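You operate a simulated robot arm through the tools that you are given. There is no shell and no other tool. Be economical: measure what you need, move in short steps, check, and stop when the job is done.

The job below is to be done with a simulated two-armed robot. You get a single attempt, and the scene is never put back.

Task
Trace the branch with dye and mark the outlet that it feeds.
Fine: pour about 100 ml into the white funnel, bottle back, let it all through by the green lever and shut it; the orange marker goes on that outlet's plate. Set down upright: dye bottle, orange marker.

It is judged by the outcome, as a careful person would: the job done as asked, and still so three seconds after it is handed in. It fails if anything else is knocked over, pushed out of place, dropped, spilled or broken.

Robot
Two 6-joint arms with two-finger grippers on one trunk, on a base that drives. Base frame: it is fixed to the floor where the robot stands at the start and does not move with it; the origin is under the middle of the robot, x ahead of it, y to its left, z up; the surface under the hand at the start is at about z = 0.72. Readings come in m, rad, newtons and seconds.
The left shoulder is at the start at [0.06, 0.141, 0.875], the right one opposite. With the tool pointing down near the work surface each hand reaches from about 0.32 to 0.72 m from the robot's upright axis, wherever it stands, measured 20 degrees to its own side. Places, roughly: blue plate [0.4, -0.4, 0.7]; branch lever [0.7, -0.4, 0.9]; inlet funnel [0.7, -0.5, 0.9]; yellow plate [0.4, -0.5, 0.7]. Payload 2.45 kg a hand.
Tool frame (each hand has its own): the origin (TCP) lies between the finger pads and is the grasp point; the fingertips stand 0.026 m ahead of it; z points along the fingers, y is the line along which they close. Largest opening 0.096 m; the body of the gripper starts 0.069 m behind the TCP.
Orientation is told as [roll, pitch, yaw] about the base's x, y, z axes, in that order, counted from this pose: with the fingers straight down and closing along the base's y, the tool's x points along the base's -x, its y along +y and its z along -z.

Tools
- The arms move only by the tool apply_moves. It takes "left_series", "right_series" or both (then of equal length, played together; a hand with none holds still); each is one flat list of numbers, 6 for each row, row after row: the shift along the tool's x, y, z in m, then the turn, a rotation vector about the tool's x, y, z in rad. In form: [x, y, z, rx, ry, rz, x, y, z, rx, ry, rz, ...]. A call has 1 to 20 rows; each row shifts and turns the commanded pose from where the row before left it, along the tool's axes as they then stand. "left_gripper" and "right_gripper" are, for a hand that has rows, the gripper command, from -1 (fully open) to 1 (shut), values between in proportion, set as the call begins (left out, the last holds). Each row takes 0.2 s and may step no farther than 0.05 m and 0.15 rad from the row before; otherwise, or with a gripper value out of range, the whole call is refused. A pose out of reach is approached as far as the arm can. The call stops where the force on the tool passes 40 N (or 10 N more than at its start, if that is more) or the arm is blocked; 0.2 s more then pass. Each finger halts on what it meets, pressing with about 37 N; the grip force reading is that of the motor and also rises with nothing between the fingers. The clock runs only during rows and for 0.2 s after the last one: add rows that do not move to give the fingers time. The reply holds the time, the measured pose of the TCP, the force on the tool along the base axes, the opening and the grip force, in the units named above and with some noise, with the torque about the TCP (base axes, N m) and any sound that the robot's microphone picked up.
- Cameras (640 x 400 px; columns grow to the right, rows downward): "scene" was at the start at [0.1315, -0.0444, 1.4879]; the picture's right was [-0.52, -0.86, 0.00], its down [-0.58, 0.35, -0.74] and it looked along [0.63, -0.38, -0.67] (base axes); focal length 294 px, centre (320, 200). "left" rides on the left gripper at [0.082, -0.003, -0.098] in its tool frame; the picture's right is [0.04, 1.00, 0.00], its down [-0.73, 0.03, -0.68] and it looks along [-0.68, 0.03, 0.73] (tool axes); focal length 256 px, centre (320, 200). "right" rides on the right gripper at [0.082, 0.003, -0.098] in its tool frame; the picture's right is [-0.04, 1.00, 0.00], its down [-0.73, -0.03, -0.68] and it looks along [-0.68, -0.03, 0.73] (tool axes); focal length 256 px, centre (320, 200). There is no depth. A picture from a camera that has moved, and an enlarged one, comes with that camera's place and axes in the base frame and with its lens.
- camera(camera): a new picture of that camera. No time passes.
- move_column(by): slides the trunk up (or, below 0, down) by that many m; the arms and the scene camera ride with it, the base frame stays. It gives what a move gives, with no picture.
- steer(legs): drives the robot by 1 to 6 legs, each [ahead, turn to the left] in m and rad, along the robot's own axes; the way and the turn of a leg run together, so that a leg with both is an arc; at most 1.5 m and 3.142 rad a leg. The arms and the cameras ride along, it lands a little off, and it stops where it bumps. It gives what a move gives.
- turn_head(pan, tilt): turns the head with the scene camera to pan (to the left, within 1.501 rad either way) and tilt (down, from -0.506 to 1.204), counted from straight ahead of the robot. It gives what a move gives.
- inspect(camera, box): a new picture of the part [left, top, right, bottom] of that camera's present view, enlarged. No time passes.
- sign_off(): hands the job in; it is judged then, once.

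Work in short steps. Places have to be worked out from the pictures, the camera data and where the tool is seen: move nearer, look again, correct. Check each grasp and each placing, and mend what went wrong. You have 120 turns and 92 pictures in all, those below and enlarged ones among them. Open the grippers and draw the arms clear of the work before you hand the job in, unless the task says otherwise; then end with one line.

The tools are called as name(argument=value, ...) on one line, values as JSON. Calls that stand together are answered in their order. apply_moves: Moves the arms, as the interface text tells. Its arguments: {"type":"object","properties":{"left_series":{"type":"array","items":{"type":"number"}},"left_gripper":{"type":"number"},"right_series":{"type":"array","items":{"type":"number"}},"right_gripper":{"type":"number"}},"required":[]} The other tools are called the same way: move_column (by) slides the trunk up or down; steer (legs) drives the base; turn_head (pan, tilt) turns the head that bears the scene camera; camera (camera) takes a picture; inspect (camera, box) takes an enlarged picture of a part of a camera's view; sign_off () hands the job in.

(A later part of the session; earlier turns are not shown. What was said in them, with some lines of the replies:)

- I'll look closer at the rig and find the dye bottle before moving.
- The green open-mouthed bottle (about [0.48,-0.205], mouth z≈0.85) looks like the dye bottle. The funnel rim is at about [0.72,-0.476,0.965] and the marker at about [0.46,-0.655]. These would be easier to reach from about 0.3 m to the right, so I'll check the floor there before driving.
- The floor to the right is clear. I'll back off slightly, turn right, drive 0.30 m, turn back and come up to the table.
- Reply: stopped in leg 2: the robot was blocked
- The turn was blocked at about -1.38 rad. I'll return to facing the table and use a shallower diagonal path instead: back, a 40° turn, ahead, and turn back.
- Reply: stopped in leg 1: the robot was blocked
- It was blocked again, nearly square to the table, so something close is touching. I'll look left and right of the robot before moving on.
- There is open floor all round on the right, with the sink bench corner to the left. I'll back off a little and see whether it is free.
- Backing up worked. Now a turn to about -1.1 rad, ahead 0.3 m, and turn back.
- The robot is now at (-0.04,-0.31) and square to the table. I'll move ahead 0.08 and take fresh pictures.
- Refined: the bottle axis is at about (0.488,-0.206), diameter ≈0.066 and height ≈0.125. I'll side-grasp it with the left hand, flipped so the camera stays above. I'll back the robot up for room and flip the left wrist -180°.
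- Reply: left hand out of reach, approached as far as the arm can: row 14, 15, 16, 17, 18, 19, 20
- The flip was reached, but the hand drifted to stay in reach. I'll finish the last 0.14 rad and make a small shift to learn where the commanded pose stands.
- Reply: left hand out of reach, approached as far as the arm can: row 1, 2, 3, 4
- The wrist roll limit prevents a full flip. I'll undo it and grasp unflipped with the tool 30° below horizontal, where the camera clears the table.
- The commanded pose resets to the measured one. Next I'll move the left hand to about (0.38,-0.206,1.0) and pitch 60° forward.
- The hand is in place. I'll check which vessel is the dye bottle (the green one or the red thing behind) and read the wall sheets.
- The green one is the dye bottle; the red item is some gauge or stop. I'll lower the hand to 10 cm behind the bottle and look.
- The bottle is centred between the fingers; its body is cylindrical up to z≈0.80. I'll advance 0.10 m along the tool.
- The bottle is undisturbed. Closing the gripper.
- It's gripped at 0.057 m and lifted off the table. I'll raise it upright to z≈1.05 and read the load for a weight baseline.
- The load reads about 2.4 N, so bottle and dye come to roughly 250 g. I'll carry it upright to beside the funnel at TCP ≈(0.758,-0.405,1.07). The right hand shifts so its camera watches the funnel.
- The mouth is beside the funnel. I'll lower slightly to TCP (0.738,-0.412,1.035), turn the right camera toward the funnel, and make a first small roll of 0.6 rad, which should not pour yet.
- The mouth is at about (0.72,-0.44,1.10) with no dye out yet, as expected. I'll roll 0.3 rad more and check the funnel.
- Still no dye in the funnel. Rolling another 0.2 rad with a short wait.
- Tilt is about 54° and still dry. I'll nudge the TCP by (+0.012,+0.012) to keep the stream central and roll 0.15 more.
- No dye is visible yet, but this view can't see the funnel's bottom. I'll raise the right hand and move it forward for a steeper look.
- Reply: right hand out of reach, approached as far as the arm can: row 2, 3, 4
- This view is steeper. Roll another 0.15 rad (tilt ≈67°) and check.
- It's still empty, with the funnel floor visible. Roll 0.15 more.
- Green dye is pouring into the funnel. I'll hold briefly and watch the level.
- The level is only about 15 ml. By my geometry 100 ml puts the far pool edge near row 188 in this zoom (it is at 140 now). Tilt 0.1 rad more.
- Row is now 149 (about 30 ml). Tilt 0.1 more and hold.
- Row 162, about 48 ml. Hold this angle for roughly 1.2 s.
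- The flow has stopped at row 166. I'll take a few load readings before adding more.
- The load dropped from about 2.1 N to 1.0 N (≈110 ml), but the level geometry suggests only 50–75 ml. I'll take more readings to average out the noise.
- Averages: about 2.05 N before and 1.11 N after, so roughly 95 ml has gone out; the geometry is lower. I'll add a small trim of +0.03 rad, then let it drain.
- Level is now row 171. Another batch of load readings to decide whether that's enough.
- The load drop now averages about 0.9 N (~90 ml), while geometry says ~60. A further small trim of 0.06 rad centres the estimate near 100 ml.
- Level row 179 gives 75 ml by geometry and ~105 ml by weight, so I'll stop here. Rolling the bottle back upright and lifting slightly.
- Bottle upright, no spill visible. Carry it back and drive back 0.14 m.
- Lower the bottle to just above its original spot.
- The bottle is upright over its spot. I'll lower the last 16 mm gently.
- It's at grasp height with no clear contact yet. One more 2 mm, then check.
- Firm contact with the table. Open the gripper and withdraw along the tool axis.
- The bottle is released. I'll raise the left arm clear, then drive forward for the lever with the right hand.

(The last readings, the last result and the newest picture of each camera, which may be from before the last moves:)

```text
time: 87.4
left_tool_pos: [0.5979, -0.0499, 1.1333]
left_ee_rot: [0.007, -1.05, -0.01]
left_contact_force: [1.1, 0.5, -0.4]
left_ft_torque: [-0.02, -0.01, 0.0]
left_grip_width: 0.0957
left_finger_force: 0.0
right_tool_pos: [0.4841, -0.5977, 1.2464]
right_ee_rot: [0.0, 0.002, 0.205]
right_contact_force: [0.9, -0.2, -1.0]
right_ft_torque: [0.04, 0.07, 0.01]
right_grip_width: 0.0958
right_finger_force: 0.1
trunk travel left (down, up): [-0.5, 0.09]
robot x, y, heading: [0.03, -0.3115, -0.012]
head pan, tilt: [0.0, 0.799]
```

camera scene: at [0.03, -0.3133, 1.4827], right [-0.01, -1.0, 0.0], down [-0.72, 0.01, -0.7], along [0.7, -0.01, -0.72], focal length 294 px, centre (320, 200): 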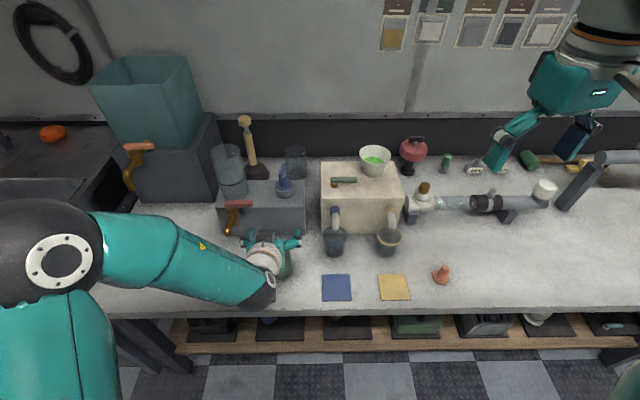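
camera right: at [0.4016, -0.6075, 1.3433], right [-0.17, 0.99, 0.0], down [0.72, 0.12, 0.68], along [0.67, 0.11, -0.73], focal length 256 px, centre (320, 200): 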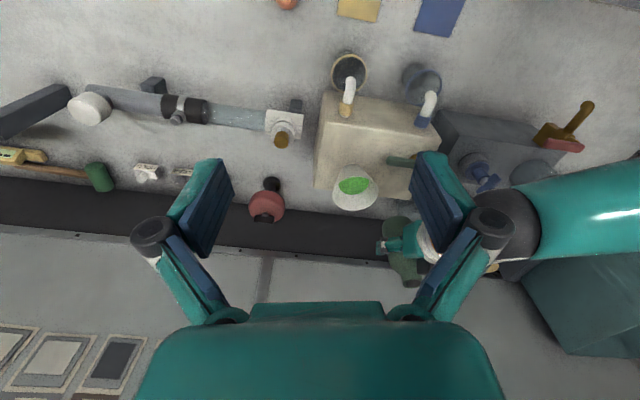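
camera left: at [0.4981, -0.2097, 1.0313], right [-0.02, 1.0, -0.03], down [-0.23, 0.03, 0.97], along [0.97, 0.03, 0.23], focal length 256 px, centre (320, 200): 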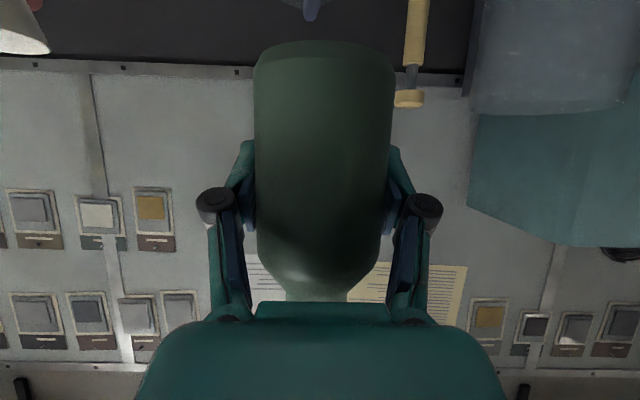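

The bottle stands upright in place. Now bring the closed right gripper above the box front at (0.60,-0.415,1.08).

apply_moves(right_series=[0, 0, 0, 0, 0, 0.105, 0, 0, 0, 0, 0, 0.1, -0.0193, 0.0305, 0.0277, 0, 0, 0, -0.0193, 0.0305, 0.0277, 0, 0, 0, -0.0193, 0.0305, 0.0277, 0, 0, 0, -0.0193, 0.0305, 0.0277, 0, 0, 0, -0.0193, 0.0305, 0.0277, 0, 0, 0, -0.0193, 0.0305, 0.0277, 0, 0, 0, 0, 0, 0, 0, 0, 0], right_gripper=1)

camera(camera="right")

camera(camera="scene")

```text
time: 89.4
left_tool_pos: [0.5943, -0.0494, 1.134]
left_ee_rot: [0.008, -1.053, -0.011]
left_contact_force: [0.7, -0.5, -0.3]
left_ft_torque: [0.01, 0.01, 0.02]
left_grip_width: 0.096
left_finger_force: 0.1
right_tool_pos: [0.6018, -0.4154, 1.0802]
right_ee_rot: [0.0, -0.004, -0.002]
right_contact_force: [-0.4, -0.2, -0.1]
right_ft_torque: [0.04, -0.02, 0.01]
right_grip_width: 0.0
right_finger_force: 28.4
trunk travel left (down, up): [-0.5, 0.09]
robot x, y, heading: [0.0345, -0.3155, -0.01]
head pan, tilt: [0.0, 0.799]
```

```text
44 pictures are left
camera right: at [0.5199, -0.4116, 1.1779], right [0.04, 1.0, 0.0], down [0.73, -0.03, 0.68], along [0.68, -0.03, -0.73], focal length 256 px, centre (320, 200)
```

right: 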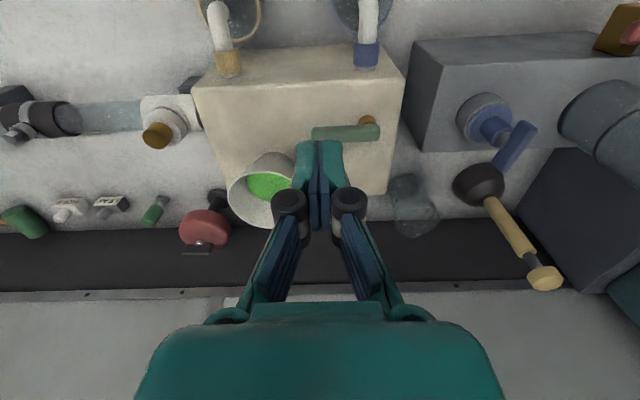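

```text
43 pictures are left
camera scene: at [0.1721, -0.3153, 1.4829], right [-0.01, -1.0, 0.0], down [-0.72, 0.01, -0.7], along [0.7, -0.01, -0.72], focal length 294 px, centre (320, 200)
```

scene: 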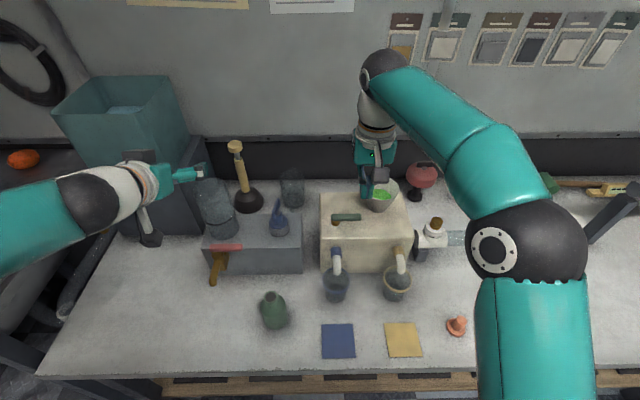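

Triangulating: handle axis x≈0.66, z≈0.914, running y -0.355 (pivot) to -0.427; box top z≈0.885. I'll lower the closed fingers in front of the handle's free end.

apply_moves(right_series=[-0.005, 0.004, 0.04, 0, 0, 0, -0.005, 0, 0.04, 0, 0, 0, 0, 0, 0.04, 0, 0, 0, 0, 0, 0.03, 0, 0, 0, 0, 0, 0, 0, 0, 0])

inspect(camera="right", box=[220, 60, 420, 185])

inspect(camera="scene", box=[300, 160, 428, 260])

```text
time: 90.6
left_tool_pos: [0.596, -0.05, 1.1334]
left_ee_rot: [0.006, -1.052, -0.01]
left_contact_force: [0.4, 0.0, 0.3]
left_ft_torque: [-0.01, 0.03, -0.01]
left_grip_width: 0.0962
left_finger_force: 0.0
right_tool_pos: [0.6093, -0.408, 0.9303]
right_ee_rot: [0.0, -0.003, -0.002]
right_contact_force: [0.6, 0.6, 0.1]
right_ft_torque: [0.02, -0.01, -0.01]
right_grip_width: 0.0001
right_finger_force: 28.6
trunk travel left (down, up): [-0.5, 0.09]
robot x, y, heading: [0.0317, -0.3117, -0.01]
head pan, tilt: [0.0, 0.799]
```

```text
3.20 times, centred on (320, 122) of right
camera zoom: at [0.5289, -0.4039, 1.0278], right [0.04, 1.0, 0.0], down [0.73, -0.03, 0.68], along [0.68, -0.03, -0.73], focal length 819 px, centre (320, 448)
```

zoom: 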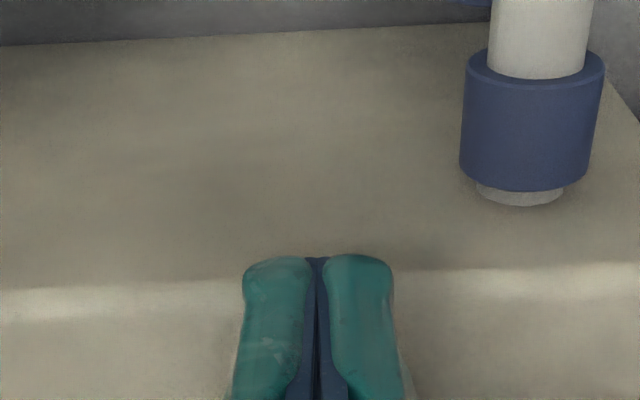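

```text
4.00 times, centred on (364, 210) of scene
camera zoom: at [0.1728, -0.3149, 1.4828], right [-0.01, -1.0, 0.0], down [-0.72, 0.01, -0.7], along [0.7, -0.01, -0.72], focal length 1174 px, centre (144, 160)
```

zoom: 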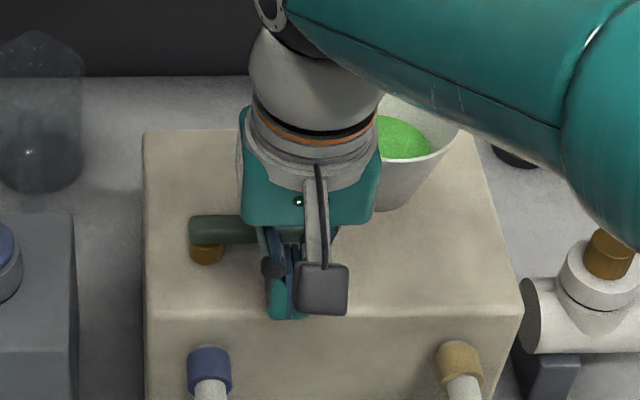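

The fingertips are in front of the handle. Push +x slowly and watch the force.

apply_moves(right_series=[-0.01, 0, 0, 0, 0, 0, -0.01, 0, 0, 0, 0, 0, -0.01, 0, 0, 0, 0, 0, -0.007, 0, 0, 0, 0, 0, -0.007, 0, 0, 0, 0, 0, -0.007, 0, 0, 0, 0, 0])

inspect(camera="scene", box=[300, 160, 428, 260])

```text
time: 91.8
left_tool_pos: [0.5945, -0.0501, 1.1337]
left_ee_rot: [0.01, -1.056, -0.009]
left_contact_force: [0.5, 1.1, -0.8]
left_ft_torque: [0.04, 0.0, 0.03]
left_grip_width: 0.0957
left_finger_force: 0.1
right_tool_pos: [0.6447, -0.409, 0.93]
right_ee_rot: [-0.005, 0.03, 0.0]
right_contact_force: [-21.5, -2.2, 6.5]
right_ft_torque: [-0.19, 0.11, 0.01]
right_grip_width: 0.0063
right_finger_force: 28.2
trunk travel left (down, up): [-0.5, 0.09]
robot x, y, heading: [0.0286, -0.3162, -0.012]
head pan, tilt: [0.0, 0.799]
stopped in row 6 (right hand): the force on the tool passed its limit at 46 N (the readings are from after the stop); the commanded pose is now the measured one
```

```text
4.00 times, centred on (364, 210) of scene
camera zoom: at [0.1702, -0.3149, 1.4832], right [-0.01, -1.0, 0.0], down [-0.72, 0.01, -0.7], along [0.7, -0.01, -0.72], focal length 1174 px, centre (144, 160)
```

zoom: 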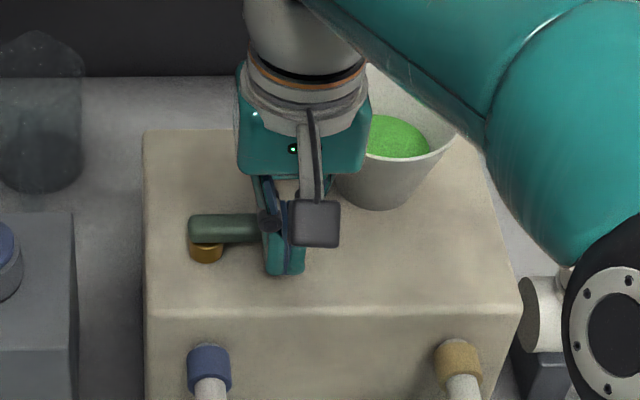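

The handle won't go +x (46 N), so that's its closed stop and it opens toward -x. Back off, lift over, and come down behind the handle.

apply_moves(right_series=[0.015, 0, 0, 0, -0.02, 0, 0, 0.003, -0.04, 0, 0, 0, 0, 0.003, -0.04, 0, 0, 0, -0.03, 0.003, 0, 0, 0, 0, -0.03, 0, 0, 0, 0, 0, 0, 0, 0, 0, 0, 0])

camera(camera="right")

```text
time: 93.2
left_tool_pos: [0.5961, -0.0507, 1.1338]
left_ee_rot: [0.007, -1.052, -0.012]
left_contact_force: [-0.5, -0.4, -0.5]
left_ft_torque: [0.0, 0.01, 0.01]
left_grip_width: 0.0956
left_finger_force: 0.1
right_tool_pos: [0.6698, -0.401, 1.0037]
right_ee_rot: [-0.003, 0.004, 0.003]
right_contact_force: [0.8, 0.4, -0.5]
right_ft_torque: [0.01, 0.01, 0.01]
right_grip_width: 0.0
right_finger_force: 28.3
right hand out of reach, approached as far as the arm can: row 5
trunk travel left (down, up): [-0.5, 0.09]
robot x, y, heading: [0.0311, -0.3165, -0.013]
head pan, tilt: [0.0, 0.799]
```

```text
39 pictures are left
camera right: at [0.5886, -0.3974, 1.102], right [0.04, 1.0, 0.0], down [0.74, -0.03, 0.68], along [0.68, -0.03, -0.74], focal length 256 px, centre (320, 200)
```

right: 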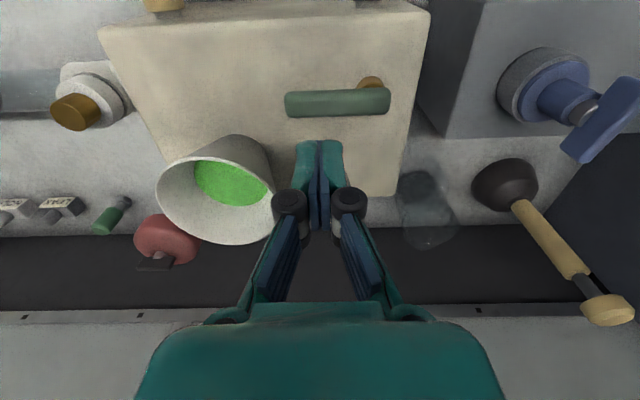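

Just out of reach. I'll drive 0.035 m ahead with the hand raised.

steer(legs=[[0.035, 0]])

```text
time: 94.1
left_tool_pos: [0.6332, -0.0517, 1.131]
left_ee_rot: [0.008, -1.049, -0.009]
left_contact_force: [0.4, -0.1, -0.3]
left_ft_torque: [0.0, 0.04, -0.03]
left_grip_width: 0.096
left_finger_force: 0.0
right_tool_pos: [0.7056, -0.4025, 1.0026]
right_ee_rot: [-0.004, 0.005, 0.001]
right_contact_force: [0.9, -0.2, -0.4]
right_ft_torque: [-0.01, 0.07, -0.01]
right_grip_width: 0.0
right_finger_force: 28.4
trunk travel left (down, up): [-0.5, 0.09]
robot x, y, heading: [0.0655, -0.3122, -0.011]
head pan, tilt: [0.0, 0.799]
```

Lower behind the handle at x≈0.696, y≈-0.398.

apply_moves(right_series=[0.0096, 0.0045, 0, 0, 0, 0, 0, 0, 0.03, 0, 0, 0, 0, 0, 0.03, 0, 0, 0, 0, 0, 0.013, 0, 0, 0, 0, 0, 0, 0, 0, 0])

camera(camera="right")

inspect(camera="scene", box=[300, 160, 428, 260])

```text
time: 95.3
left_tool_pos: [0.6299, -0.0505, 1.1327]
left_ee_rot: [0.007, -1.051, -0.011]
left_contact_force: [-0.2, 0.6, -0.6]
left_ft_torque: [0.01, -0.03, 0.01]
left_grip_width: 0.0961
left_finger_force: 0.0
right_tool_pos: [0.6941, -0.3973, 0.9319]
right_ee_rot: [-0.002, 0.002, 0.002]
right_contact_force: [-0.3, -0.9, 0.3]
right_ft_torque: [0.02, -0.01, -0.02]
right_grip_width: 0.0
right_finger_force: 28.5
trunk travel left (down, up): [-0.5, 0.09]
robot x, y, heading: [0.0709, -0.3142, -0.01]
head pan, tilt: [0.0, 0.799]
```

```text
38 pictures are left
camera right: at [0.613, -0.3942, 1.0294], right [0.04, 1.0, 0.0], down [0.73, -0.03, 0.68], along [0.68, -0.03, -0.74], focal length 256 px, centre (320, 200)
```

right: 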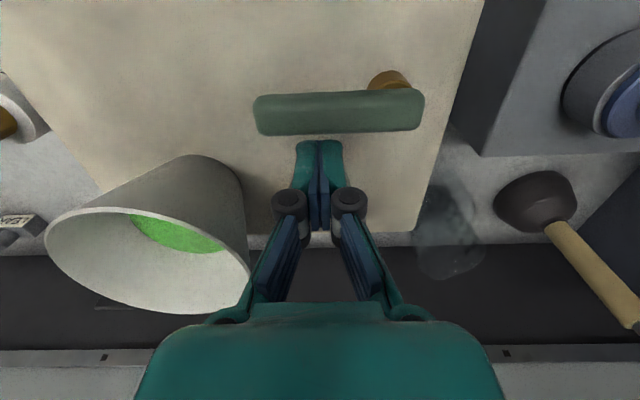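

```text
4.00 times, centred on (364, 210) of scene
camera zoom: at [0.2078, -0.3154, 1.4828], right [-0.01, -1.0, 0.0], down [-0.72, 0.01, -0.7], along [0.7, -0.01, -0.72], focal length 1174 px, centre (144, 160)
```

zoom: 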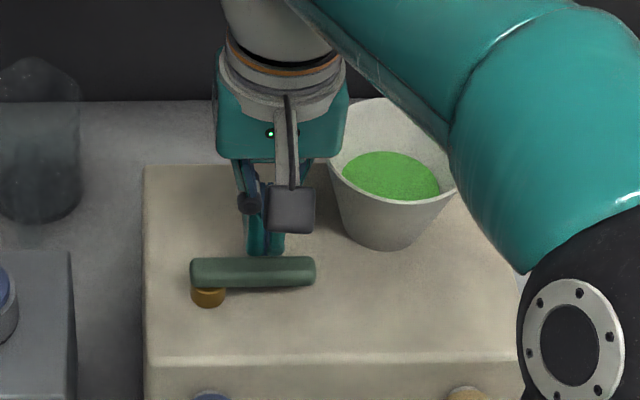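

Fingers are behind the handle and clear of the funnel. Pull -x.

apply_moves(right_series=[0.008, 0, 0, 0, 0, 0, 0.008, 0, 0, 0, 0, 0, 0.008, 0, 0, 0, 0, 0, 0.008, 0, 0, 0, 0, 0])

inspect(camera="scene", box=[300, 160, 428, 260])

```text
time: 96.3
left_tool_pos: [0.6314, -0.0501, 1.1337]
left_ee_rot: [0.006, -1.053, -0.012]
left_contact_force: [-0.1, 0.4, -0.3]
left_ft_torque: [-0.01, 0.01, -0.04]
left_grip_width: 0.0959
left_finger_force: 0.0
right_tool_pos: [0.6612, -0.3978, 0.9324]
right_ee_rot: [-0.002, 0.001, 0.002]
right_contact_force: [-0.1, -1.4, 0.6]
right_ft_torque: [-0.05, -0.04, 0.0]
right_grip_width: 0.0
right_finger_force: 28.4
trunk travel left (down, up): [-0.5, 0.09]
robot x, y, heading: [0.0651, -0.3154, -0.011]
head pan, tilt: [0.0, 0.799]
```

```text
4.00 times, centred on (364, 210) of scene
camera zoom: at [0.208, -0.3156, 1.4828], right [-0.01, -1.0, 0.0], down [-0.72, 0.01, -0.7], along [0.7, -0.01, -0.72], focal length 1174 px, centre (144, 160)
```

zoom: 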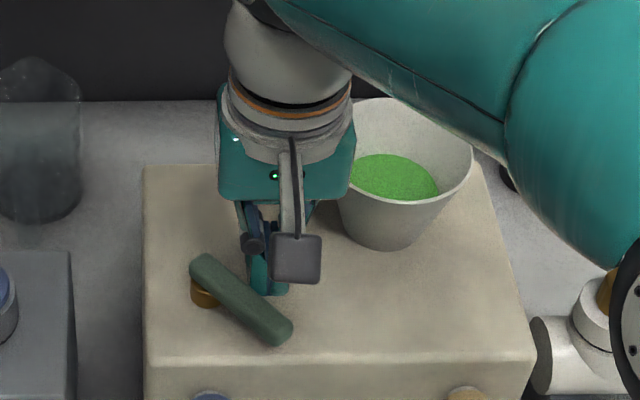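

The lever swings open freely. Continue along the arc toward pointing -x.

apply_moves(right_series=[0.008, 0.001, 0, 0, 0, 0, 0.008, 0.002, 0, 0, 0, 0, 0.008, 0.003, 0, 0, 0, 0, 0.004, 0.004, 0, 0, 0, 0, 0.004, 0.004, 0, 0, 0, 0])

camera(camera="scene")

```text
time: 97.5
left_tool_pos: [0.6296, -0.0511, 1.133]
left_ee_rot: [0.008, -1.052, -0.014]
left_contact_force: [-0.2, -0.9, 0.6]
left_ft_torque: [0.0, 0.01, -0.02]
left_grip_width: 0.0961
left_finger_force: 0.0
right_tool_pos: [0.6322, -0.385, 0.9304]
right_ee_rot: [-0.006, -0.001, -0.001]
right_contact_force: [6.3, -10.1, 1.1]
right_ft_torque: [-0.07, -0.04, 0.04]
right_grip_width: 0.0
right_finger_force: 28.5
trunk travel left (down, up): [-0.5, 0.09]
robot x, y, heading: [0.0671, -0.3173, -0.013]
head pan, tilt: [0.0, 0.799]
```

```text
35 pictures are left
camera scene: at [0.2089, -0.3166, 1.4827], right [-0.01, -1.0, 0.0], down [-0.72, 0.01, -0.7], along [0.7, -0.01, -0.72], focal length 294 px, centre (320, 200)
```

scene: 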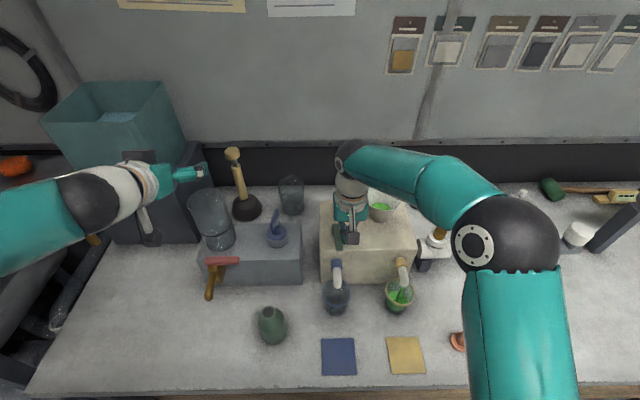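

The flow comes out of the yellow-collared outlet. I'll ease off the lever and wait for the funnel to drain.

apply_moves(right_series=[0, -0.006, 0, 0, 0, 0, 0, 0, 0, 0, 0, 0, 0, 0, 0, 0, 0, 0, 0, 0, 0, 0, 0, 0, 0, 0, 0, 0, 0, 0, 0, 0, 0, 0, 0, 0, 0, 0, 0, 0, 0, 0, 0, 0, 0, 0, 0, 0, 0, 0, 0, 0, 0, 0, 0, 0, 0, 0, 0, 0])

inspect(camera="scene", box=[310, 180, 438, 320])

```text
time: 99.7
left_tool_pos: [0.6313, -0.0506, 1.1333]
left_ee_rot: [0.008, -1.052, -0.008]
left_contact_force: [-0.4, 0.1, 0.1]
left_ft_torque: [-0.02, -0.03, 0.0]
left_grip_width: 0.0959
left_finger_force: 0.0
right_tool_pos: [0.6304, -0.3896, 0.9312]
right_ee_rot: [-0.002, 0.001, 0.001]
right_contact_force: [-0.2, 0.3, 0.1]
right_ft_torque: [0.0, 0.02, -0.02]
right_grip_width: 0.0001
right_finger_force: 28.5
trunk travel left (down, up): [-0.5, 0.09]
robot x, y, heading: [0.067, -0.3116, -0.018]
head pan, tilt: [0.0, 0.799]
```

```text
2.86 times, centred on (374, 250) of scene
camera zoom: at [0.208, -0.3153, 1.4827], right [-0.01, -1.0, 0.0], down [-0.72, 0.01, -0.7], along [0.7, -0.01, -0.72], focal length 838 px, centre (166, 57)
```

zoom: 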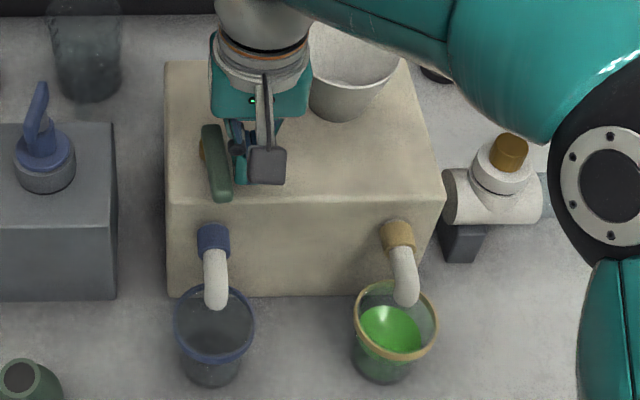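

The yellow beaker holds the dye and the funnel looks empty. Lift, cross over to the lever's other side, and look into the funnel on the way.

apply_moves(right_series=[0, -0.004, 0, 0, 0, 0, 0, 0, -0.035, 0, 0, 0, 0, 0, -0.035, 0, 0, 0, 0, 0, 0, 0, 0, 0, 0, 0, 0, 0, 0, 0])

camera(camera="right")

```text
time: 100.9
left_tool_pos: [0.6306, -0.0498, 1.1335]
left_ee_rot: [0.006, -1.052, -0.01]
left_contact_force: [0.6, 1.2, 0.3]
left_ft_torque: [-0.01, -0.01, 0.01]
left_grip_width: 0.0959
left_finger_force: 0.1
right_tool_pos: [0.63, -0.3934, 1.0033]
right_ee_rot: [-0.005, 0.001, 0.002]
right_contact_force: [-0.1, 1.1, -0.1]
right_ft_torque: [0.02, -0.01, 0.01]
right_grip_width: 0.0003
right_finger_force: 28.6
trunk travel left (down, up): [-0.5, 0.09]
robot x, y, heading: [0.0687, -0.3134, -0.015]
head pan, tilt: [0.0, 0.799]
```

```text
33 pictures are left
camera right: at [0.5494, -0.3905, 1.1015], right [0.04, 1.0, 0.0], down [0.73, -0.03, 0.68], along [0.68, -0.03, -0.74], focal length 256 px, centre (320, 200)
```

right: 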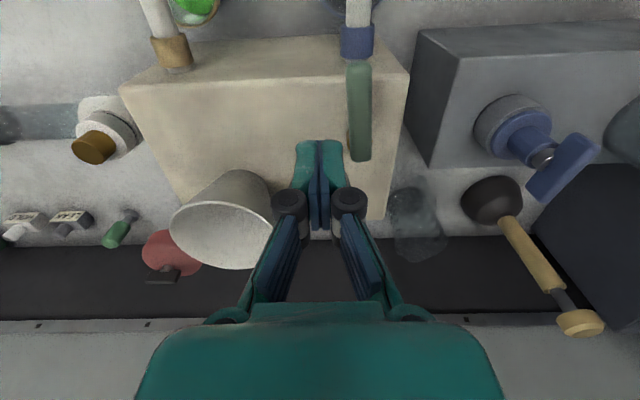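

The handle is fully open. I'll raise higher while crossing to the +y side, to see the funnel floor.

apply_moves(right_series=[0, 0.01, -0.04, 0, 0, 0, 0, 0.01, -0.04, 0, 0, 0, 0.005, 0.02, -0.04, 0, 0, 0, 0.005, 0.02, 0, 0, 0, 0, 0, 0, 0, 0, 0, 0])

camera(camera="right")

```text
time: 102.1
left_tool_pos: [0.6306, -0.0501, 1.1334]
left_ee_rot: [0.009, -1.053, -0.011]
left_contact_force: [0.2, 0.2, 0.2]
left_ft_torque: [-0.02, 0.02, 0.04]
left_grip_width: 0.0958
left_finger_force: 0.0
right_tool_pos: [0.6197, -0.3332, 1.1203]
right_ee_rot: [-0.003, 0.0, 0.001]
right_contact_force: [0.3, 0.5, -0.1]
right_ft_torque: [0.01, -0.03, 0.02]
right_grip_width: 0.0
right_finger_force: 28.1
trunk travel left (down, up): [-0.5, 0.09]
robot x, y, heading: [0.0689, -0.3101, -0.01]
head pan, tilt: [0.0, 0.799]
```

```text
32 pictures are left
camera right: at [0.5396, -0.33, 1.2187], right [0.04, 1.0, 0.0], down [0.74, -0.03, 0.68], along [0.68, -0.03, -0.74], focal length 256 px, centre (320, 200)
```

right: 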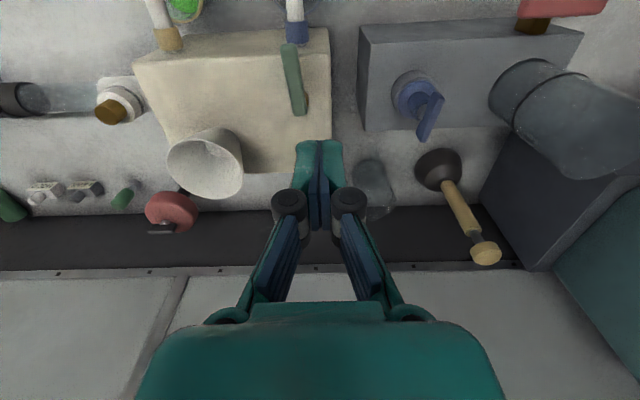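

The funnel is empty. Descend on the +y side of the handle's free end.

apply_moves(right_series=[0.004, 0.001, 0.04, 0, 0, 0, 0.004, 0, 0.04, 0, 0, 0, 0, 0, 0.04, 0, 0, 0, 0, 0, 0.04, 0, 0, 0, 0, 0, 0.03, 0, 0, 0, 0, 0, 0, 0, 0, 0])

inspect(camera="scene", box=[310, 180, 438, 280])

```text
time: 103.5
left_tool_pos: [0.6303, -0.0507, 1.1342]
left_ee_rot: [0.007, -1.053, -0.011]
left_contact_force: [0.5, -0.5, 1.1]
left_ft_torque: [0.0, 0.0, -0.01]
left_grip_width: 0.0957
left_finger_force: 0.2
right_tool_pos: [0.6133, -0.3341, 0.9324]
right_ee_rot: [-0.003, 0.002, 0.003]
right_contact_force: [-0.6, 0.1, 1.0]
right_ft_torque: [0.03, -0.05, 0.02]
right_grip_width: 0.0
right_finger_force: 28.2
trunk travel left (down, up): [-0.5, 0.09]
robot x, y, heading: [0.0656, -0.3157, -0.013]
head pan, tilt: [0.0, 0.799]
```

```text
4.00 times, centred on (374, 230) of scene
camera zoom: at [0.2077, -0.3154, 1.4828], right [-0.01, -1.0, 0.0], down [-0.72, 0.01, -0.7], along [0.7, -0.01, -0.72], focal length 1174 px, centre (104, 80)
```

zoom: 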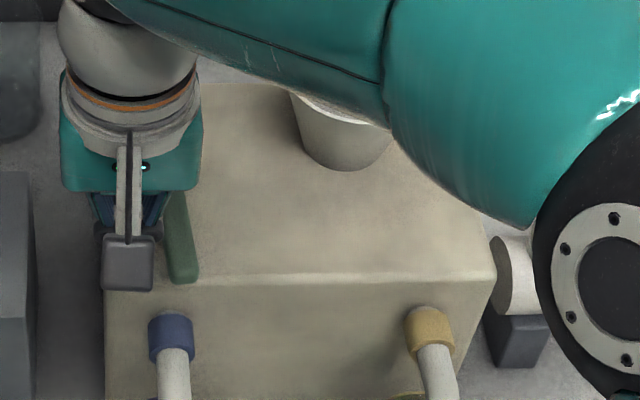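

Push the handle back along the arc to its closed stop.

apply_moves(right_series=[0, -0.01, 0, 0, 0, 0, 0, -0.01, 0, 0, 0, 0, 0, -0.01, 0, 0, 0, 0, -0.003, -0.01, 0, 0, 0, 0, -0.004, -0.01, 0, 0, 0, 0, -0.005, -0.01, 0, 0, 0, 0, -0.006, -0.009, 0, 0, 0, 0, -0.006, -0.006, 0, 0, 0, 0, -0.004, 0, 0, 0, 0, 0, -0.003, 0, 0, 0, 0, 0])

inspect(camera="scene", box=[310, 180, 438, 280])

```text
time: 105.7
left_tool_pos: [0.6305, -0.0506, 1.1334]
left_ee_rot: [0.007, -1.052, -0.011]
left_contact_force: [0.8, 0.2, -0.4]
left_ft_torque: [-0.02, 0.01, 0.0]
left_grip_width: 0.0961
left_finger_force: 0.0
right_tool_pos: [0.6432, -0.4071, 0.9314]
right_ee_rot: [-0.003, 0.004, 0.002]
right_contact_force: [-1.3, 0.1, 0.7]
right_ft_torque: [0.01, -0.02, 0.0]
right_grip_width: 0.0001
right_finger_force: 28.8
trunk travel left (down, up): [-0.5, 0.09]
robot x, y, heading: [0.0678, -0.3112, -0.01]
head pan, tilt: [0.0, 0.799]
```

```text
4.00 times, centred on (374, 230) of scene
camera zoom: at [0.2081, -0.3153, 1.4827], right [-0.01, -1.0, 0.0], down [-0.72, 0.01, -0.7], along [0.7, -0.01, -0.72], focal length 1174 px, centre (104, 80)
```

zoom: 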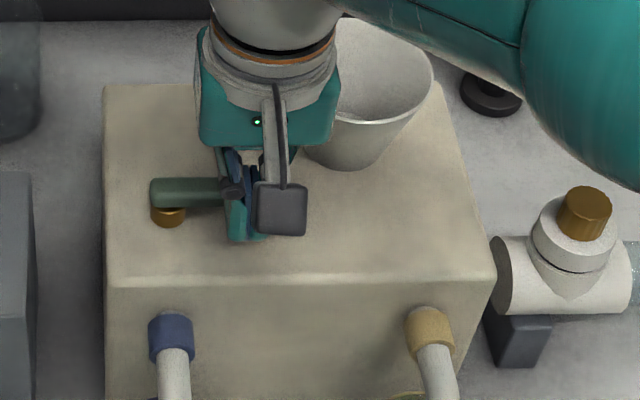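

The lever is nearly home. Press a touch more to seat it at the stop.

apply_moves(right_series=[-0.003, 0, 0, 0, 0, 0, -0.002, 0, 0, 0, 0, 0])

```text
time: 106.3
left_tool_pos: [0.6274, -0.0502, 1.1349]
left_ee_rot: [0.007, -1.054, -0.011]
left_contact_force: [0.8, -0.1, -0.1]
left_ft_torque: [0.01, -0.01, -0.01]
left_grip_width: 0.0959
left_finger_force: 0.1
right_tool_pos: [0.644, -0.4077, 0.932]
right_ee_rot: [-0.005, 0.011, 0.001]
right_contact_force: [-23.9, 0.4, -2.8]
right_ft_torque: [0.09, 0.36, 0.1]
right_grip_width: 0.0059
right_finger_force: 28.0
trunk travel left (down, up): [-0.5, 0.09]
robot x, y, heading: [0.0652, -0.3149, -0.011]
head pan, tilt: [0.0, 0.799]
```

The lever is firmly at the closed stop. Back off, raise, and travel to above the orange marker with the gripper opening.

apply_moves(right_series=[0.015, 0, 0, 0, -0.008, 0, 0, 0, -0.035, 0, 0, 0, 0, 0, -0.035, 0, 0, 0, 0, 0, -0.03, 0, 0, 0, 0.022, -0.032, 0, 0, 0, 0, 0.022, -0.032, 0, 0, 0, 0, 0.022, -0.032, 0, 0, 0, 0, 0.022, -0.032, 0, 0, 0, 0, 0.022, -0.032, 0, 0, 0, 0, 0.022, -0.032, 0, 0, 0, 0, 0.022, -0.032, 0, 0, 0, 0, 0.022, -0.031, 0, 0, 0, 0, 0, 0, 0, 0, 0, 0])

apply_moves(right_series=[0, 0, 0.03, 0, 0, 0, 0, 0, 0.03, 0, 0, 0, 0, 0, 0.03, 0, 0, 0, 0, 0, 0.03, 0, 0, 0, 0, 0, 0, 0, 0, 0], right_gripper=-0.2)

camera(camera="right")

camera(camera="scene")

```text
time: 109.1
left_tool_pos: [0.6309, -0.0497, 1.1323]
left_ee_rot: [0.008, -1.05, -0.011]
left_contact_force: [0.2, -0.6, -0.2]
left_ft_torque: [0.01, -0.01, 0.0]
left_grip_width: 0.0959
left_finger_force: 0.1
right_tool_pos: [0.4565, -0.6626, 1.0329]
right_ee_rot: [-0.003, -0.005, 0.002]
right_contact_force: [1.1, -0.3, -0.1]
right_ft_torque: [0.01, 0.0, 0.02]
right_grip_width: 0.0
right_finger_force: 28.9
trunk travel left (down, up): [-0.5, 0.09]
robot x, y, heading: [0.0683, -0.3118, -0.009]
head pan, tilt: [0.0, 0.799]
```

```text
time: 110.3
left_tool_pos: [0.6288, -0.0495, 1.1334]
left_ee_rot: [0.008, -1.051, -0.009]
left_contact_force: [-0.1, -0.2, -0.1]
left_ft_torque: [0.01, -0.02, 0.03]
left_grip_width: 0.0959
left_finger_force: 0.1
right_tool_pos: [0.4562, -0.661, 0.9131]
right_ee_rot: [-0.003, -0.007, -0.001]
right_contact_force: [-0.8, 0.2, 0.0]
right_ft_torque: [0.02, -0.01, 0.02]
right_grip_width: 0.0576
right_finger_force: 0.0
trunk travel left (down, up): [-0.5, 0.09]
robot x, y, heading: [0.0697, -0.3196, -0.015]
head pan, tilt: [0.0, 0.799]
```

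```text
29 pictures are left
camera right: at [0.3745, -0.6586, 1.0104], right [0.04, 1.0, 0.0], down [0.73, -0.03, 0.68], along [0.68, -0.03, -0.73], focal length 256 px, centre (320, 200)
```

right: 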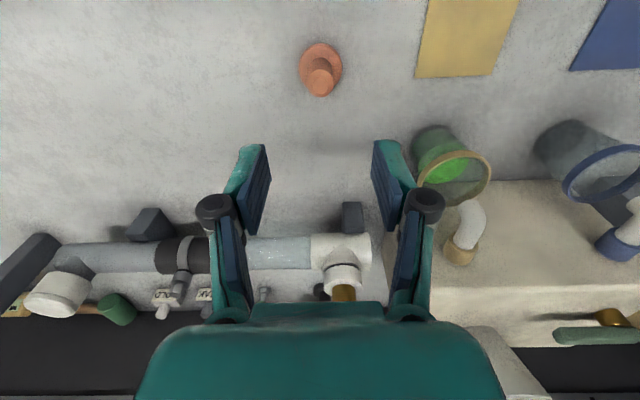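

```text
28 pictures are left
camera scene: at [0.2074, -0.3152, 1.4828], right [-0.01, -1.0, 0.0], down [-0.72, 0.01, -0.7], along [0.7, -0.01, -0.72], focal length 294 px, centre (320, 200)
```

scene: 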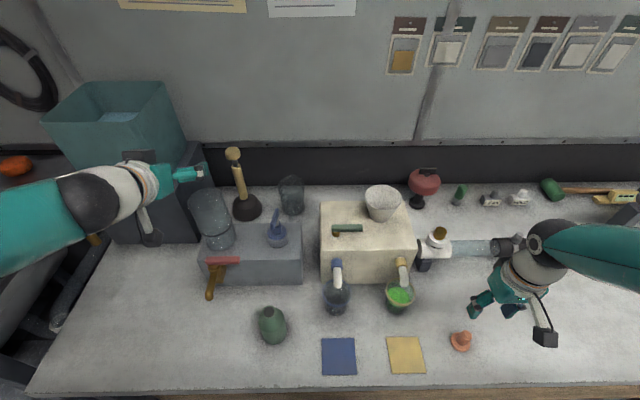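

Marker axis is (0.455,-0.662), about 46 mm tall, directly below the hand. Descend to TCP z≈0.757 and close.

apply_moves(right_series=[0, -0.001, 0.04, 0, 0, 0, 0, 0, 0.04, 0, 0, 0, 0, 0, 0.04, 0, 0, 0, 0, 0, 0.025, 0, 0, 0, 0, 0, 0.011, 0, 0, 0, 0, 0, 0, 0, 0, 0])

apply_moves(right_series=[0, 0, 0, 0, 0, 0, 0, 0, 0, 0, 0, 0, 0, 0, 0, 0, 0, 0, 0, 0, 0, 0, 0, 0], right_gripper=1)

inspect(camera="scene", box=[380, 260, 540, 380])

```text
time: 111.7
left_tool_pos: [0.631, -0.0498, 1.1333]
left_ee_rot: [0.007, -1.052, -0.012]
left_contact_force: [-0.2, -0.1, -0.5]
left_ft_torque: [0.01, 0.02, -0.05]
left_grip_width: 0.0959
left_finger_force: 0.1
right_tool_pos: [0.4594, -0.6638, 0.7571]
right_ee_rot: [-0.005, -0.008, 0.003]
right_contact_force: [0.3, -0.5, -0.2]
right_ft_torque: [0.0, -0.02, -0.01]
right_grip_width: 0.0576
right_finger_force: 0.2
trunk travel left (down, up): [-0.5, 0.09]
robot x, y, heading: [0.0677, -0.3136, -0.014]
head pan, tilt: [0.0, 0.799]
```

```text
time: 112.7
left_tool_pos: [0.6305, -0.05, 1.1335]
left_ee_rot: [0.007, -1.052, -0.01]
left_contact_force: [0.5, -0.4, 0.8]
left_ft_torque: [-0.01, 0.03, 0.0]
left_grip_width: 0.096
left_finger_force: 0.1
right_tool_pos: [0.4594, -0.664, 0.7561]
right_ee_rot: [-0.003, -0.005, 0.002]
right_contact_force: [-0.1, 0.5, -1.2]
right_ft_torque: [-0.02, 0.0, 0.02]
right_grip_width: 0.0228
right_finger_force: 37.2
trunk travel left (down, up): [-0.5, 0.09]
robot x, y, heading: [0.0667, -0.3167, -0.016]
head pan, tilt: [0.0, 0.799]
```

```text
3.33 times, centred on (460, 320) of scene
camera zoom: at [0.2079, -0.3154, 1.4827], right [-0.01, -1.0, 0.0], down [-0.72, 0.01, -0.7], along [0.7, -0.01, -0.72], focal length 978 px, centre (-147, -200)
```

zoom: 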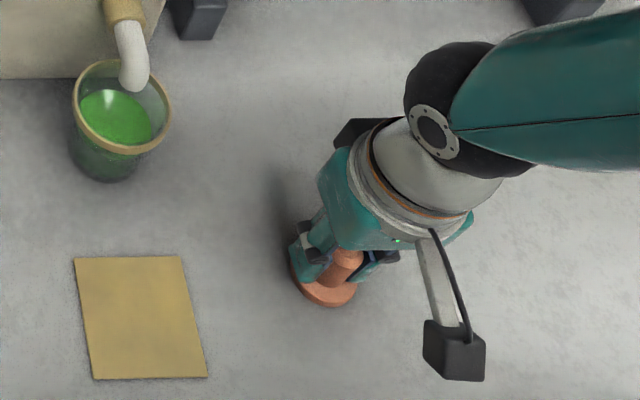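

Gripped at 23 mm. The yellow plate's centre is (0.429,-0.523). Lift, carry over, and check above the plate.

apply_moves(right_series=[0, 0, -0.015, 0, 0, 0, 0, 0, -0.025, 0, 0, 0, 0, 0, -0.02, 0, 0, 0, 0.0066, 0.035, 0, 0, 0, 0, 0.0066, 0.035, 0, 0, 0, 0, 0.0066, 0.035, 0, 0, 0, 0, 0.0066, 0.036, 0, 0, 0, 0, 0, 0, 0.03, 0, 0, 0, 0, 0, 0, 0, 0, 0])

inspect(camera="scene", box=[340, 260, 500, 380])

camera(camera="right")

```text
time: 114.7
left_tool_pos: [0.6292, -0.051, 1.1343]
left_ee_rot: [0.007, -1.053, -0.011]
left_contact_force: [0.1, 0.1, -0.1]
left_ft_torque: [0.0, 0.02, 0.01]
left_grip_width: 0.0962
left_finger_force: 0.0
right_tool_pos: [0.4309, -0.5228, 0.7832]
right_ee_rot: [-0.002, -0.007, 0.003]
right_contact_force: [-0.5, 0.3, 0.4]
right_ft_torque: [-0.02, 0.01, -0.02]
right_grip_width: 0.0228
right_finger_force: 37.2
trunk travel left (down, up): [-0.5, 0.09]
robot x, y, heading: [0.0682, -0.3171, -0.012]
head pan, tilt: [0.0, 0.799]
```

```text
3.33 times, centred on (420, 320) of scene
camera zoom: at [0.207, -0.3151, 1.4829], right [-0.01, -1.0, 0.0], down [-0.72, 0.01, -0.7], along [0.7, -0.01, -0.72], focal length 978 px, centre (-13, -200)
```

zoom: 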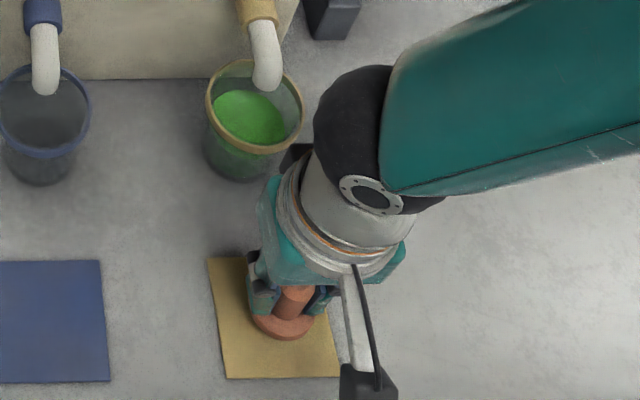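

```text
25 pictures are left
camera right: at [0.3491, -0.5195, 0.881], right [0.04, 1.0, 0.0], down [0.73, -0.03, 0.68], along [0.68, -0.03, -0.73], focal length 256 px, centre (320, 200)
```

right: 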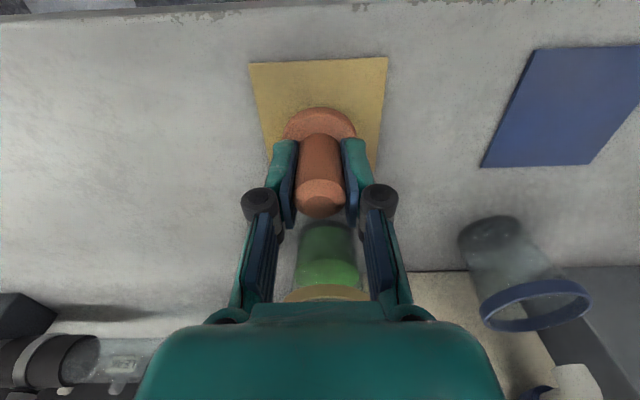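

It's centred over the yellow plate and upright. Lower gently to contact.

apply_moves(right_series=[0, 0, 0.015, 0, 0, 0, 0, 0, 0.006, 0, 0, 0, 0, 0, 0.003, 0, 0, 0, 0, 0, 0, 0, 0, 0])

```text
time: 115.7
left_tool_pos: [0.6299, -0.0505, 1.133]
left_ee_rot: [0.008, -1.052, -0.011]
left_contact_force: [0.3, -0.1, 0.1]
left_ft_torque: [0.0, 0.01, 0.0]
left_grip_width: 0.096
left_finger_force: 0.1
right_tool_pos: [0.4311, -0.524, 0.7606]
right_ee_rot: [-0.003, -0.005, 0.002]
right_contact_force: [0.3, 0.0, 0.1]
right_ft_torque: [-0.03, -0.03, 0.02]
right_grip_width: 0.0229
right_finger_force: 37.0
trunk travel left (down, up): [-0.5, 0.09]
robot x, y, heading: [0.0686, -0.3163, -0.011]
head pan, tilt: [0.0, 0.799]
```

No contact yet at z 0.7606; go 2 mm more.

apply_moves(right_series=[0, 0, 0.002, 0, 0, 0, 0, 0, 0, 0, 0, 0])

```text
time: 116.3
left_tool_pos: [0.6305, -0.0501, 1.1338]
left_ee_rot: [0.006, -1.053, -0.011]
left_contact_force: [-0.3, -0.3, -0.4]
left_ft_torque: [0.02, -0.01, 0.01]
left_grip_width: 0.0962
left_finger_force: 0.1
right_tool_pos: [0.431, -0.5226, 0.7597]
right_ee_rot: [-0.005, -0.008, 0.001]
right_contact_force: [0.1, 1.7, 9.7]
right_ft_torque: [0.04, 0.04, 0.0]
right_grip_width: 0.023
right_finger_force: 37.1
trunk travel left (down, up): [-0.5, 0.09]
robot x, y, heading: [0.0663, -0.3132, -0.007]
head pan, tilt: [0.0, 0.799]
```

Contact (≈10 N). Release and retreat straight up.

apply_moves(right_series=[0, 0, -0.001, 0, 0, 0, 0, 0, 0, 0, 0, 0, 0, 0, 0, 0, 0, 0], right_gripper=-0.2)

apply_moves(right_series=[0, 0, -0.03, 0, 0, 0, 0, 0, -0.04, 0, 0, 0, 0, 0, -0.05, 0, 0, 0, 0, 0, -0.05, 0, 0, 0, 0, -0.04, -0.02, 0, 0, 0, 0, -0.04, -0.02, 0, 0, 0, 0, -0.04, 0, 0, 0, 0])

camera(camera="scene")

inspect(camera="scene", box=[250, 180, 490, 390])

```text
time: 117.1
left_tool_pos: [0.6313, -0.0496, 1.1333]
left_ee_rot: [0.007, -1.053, -0.01]
left_contact_force: [-0.1, 0.0, -0.4]
left_ft_torque: [0.0, -0.02, -0.02]
left_grip_width: 0.0962
left_finger_force: 0.0
right_tool_pos: [0.4316, -0.5243, 0.7598]
right_ee_rot: [-0.004, -0.004, 0.003]
right_contact_force: [0.3, 0.5, 0.0]
right_ft_torque: [-0.03, -0.01, -0.02]
right_grip_width: 0.0574
right_finger_force: 0.1
trunk travel left (down, up): [-0.5, 0.09]
robot x, y, heading: [0.0668, -0.3094, -0.015]
head pan, tilt: [0.0, 0.799]
```

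```text
time: 118.7
left_tool_pos: [0.631, -0.0521, 1.134]
left_ee_rot: [0.007, -1.054, -0.013]
left_contact_force: [-0.4, -0.5, 0.3]
left_ft_torque: [-0.01, -0.02, 0.01]
left_grip_width: 0.096
left_finger_force: 0.1
right_tool_pos: [0.4314, -0.6428, 0.9719]
right_ee_rot: [-0.002, -0.005, 0.002]
right_contact_force: [0.8, 0.4, -0.1]
right_ft_torque: [0.0, 0.03, 0.01]
right_grip_width: 0.0574
right_finger_force: 0.1
trunk travel left (down, up): [-0.5, 0.09]
robot x, y, heading: [0.0672, -0.3123, -0.012]
head pan, tilt: [0.0, 0.799]
```

```text
24 pictures are left
camera scene: at [0.208, -0.3161, 1.4827], right [-0.01, -1.0, 0.0], down [-0.72, 0.01, -0.7], along [0.7, -0.01, -0.72], focal length 294 px, centre (320, 200)
```

scene: 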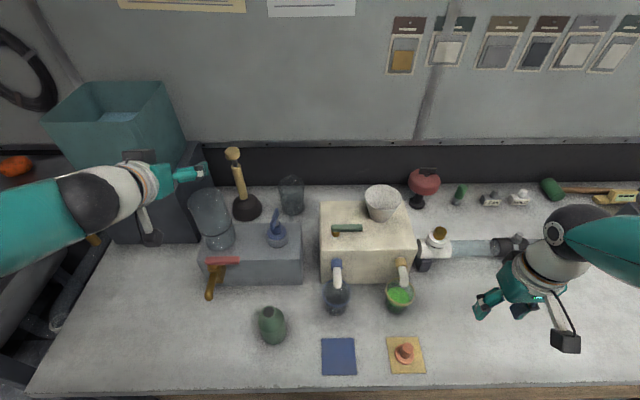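

```text
1.90 times, centred on (370, 285) of scene
camera zoom: at [0.208, -0.3161, 1.4827], right [-0.01, -1.0, 0.0], down [-0.72, 0.01, -0.7], along [0.7, -0.01, -0.72], focal length 559 px, centre (225, 38)
```

zoom: 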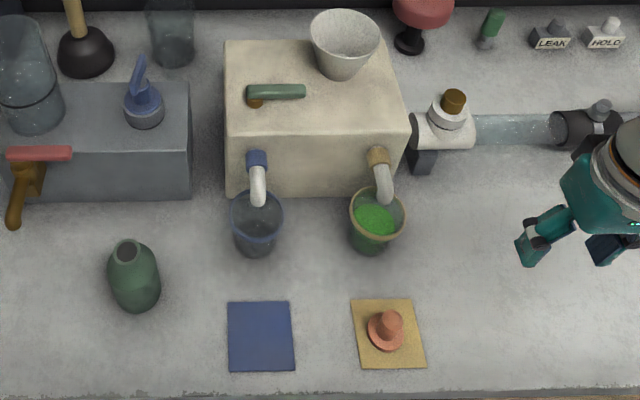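

All is in order: marker on the yellow plate, lever shut, funnel empty, bottle upright. I'll back the robot away to draw the arms clear.

apply_moves(right_series=[0.01, 0, -0.04, 0, 0, 0, 0.01, 0, -0.04, 0, 0, 0, 0, 0, -0.04, 0, 0, 0], right_gripper=-1)

steer(legs=[[-0.2, 0]])

camera(camera="scene")

```text
time: 119.5
left_tool_pos: [0.6299, -0.0497, 1.1342]
left_ee_rot: [0.007, -1.052, -0.011]
left_contact_force: [-0.3, -0.4, 0.3]
left_ft_torque: [-0.02, 0.03, -0.01]
left_grip_width: 0.0959
left_finger_force: 0.1
right_tool_pos: [0.4108, -0.641, 1.0915]
right_ee_rot: [-0.004, -0.007, 0.001]
right_contact_force: [0.3, -0.2, 0.1]
right_ft_torque: [0.01, -0.01, 0.01]
right_grip_width: 0.096
right_finger_force: 0.0
trunk travel left (down, up): [-0.5, 0.09]
robot x, y, heading: [0.0693, -0.3145, -0.014]
head pan, tilt: [0.0, 0.799]
```

```text
time: 121.1
left_tool_pos: [0.4291, -0.0486, 1.1339]
left_ee_rot: [0.006, -1.054, -0.011]
left_contact_force: [-1.2, 0.2, 0.2]
left_ft_torque: [0.02, -0.04, -0.01]
left_grip_width: 0.0961
left_finger_force: 0.0
right_tool_pos: [0.2088, -0.6389, 1.0903]
right_ee_rot: [-0.003, -0.008, 0.0]
right_contact_force: [-0.1, 0.1, 0.5]
right_ft_torque: [0.04, -0.06, 0.0]
right_grip_width: 0.096
right_finger_force: 0.0
trunk travel left (down, up): [-0.5, 0.09]
robot x, y, heading: [-0.1349, -0.3122, -0.014]
head pan, tilt: [0.0, 0.799]
```

```text
22 pictures are left
camera scene: at [0.0051, -0.3131, 1.483], right [-0.01, -1.0, 0.0], down [-0.72, 0.01, -0.7], along [0.7, -0.01, -0.72], focal length 294 px, centre (320, 200)
```

scene: 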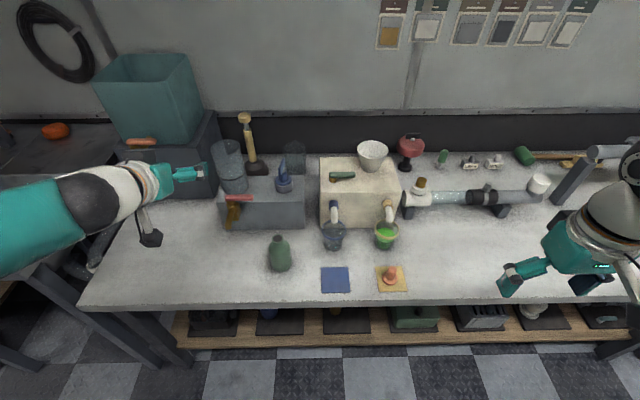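

Everything stands as required and the arms are clear, so I'm handing in.

sign_off()

```text
The job is handed in.
```

The dye came out of the yellow outlet, so the orange marker now stands on the yellow plate; the lever is shut, the funnel is empty and the green bottle is back upright in its place, but the pour of about 100 ml is only an estimate (roughly 75 ml by the funnel level, 105 ml or more by the bottle's weight).
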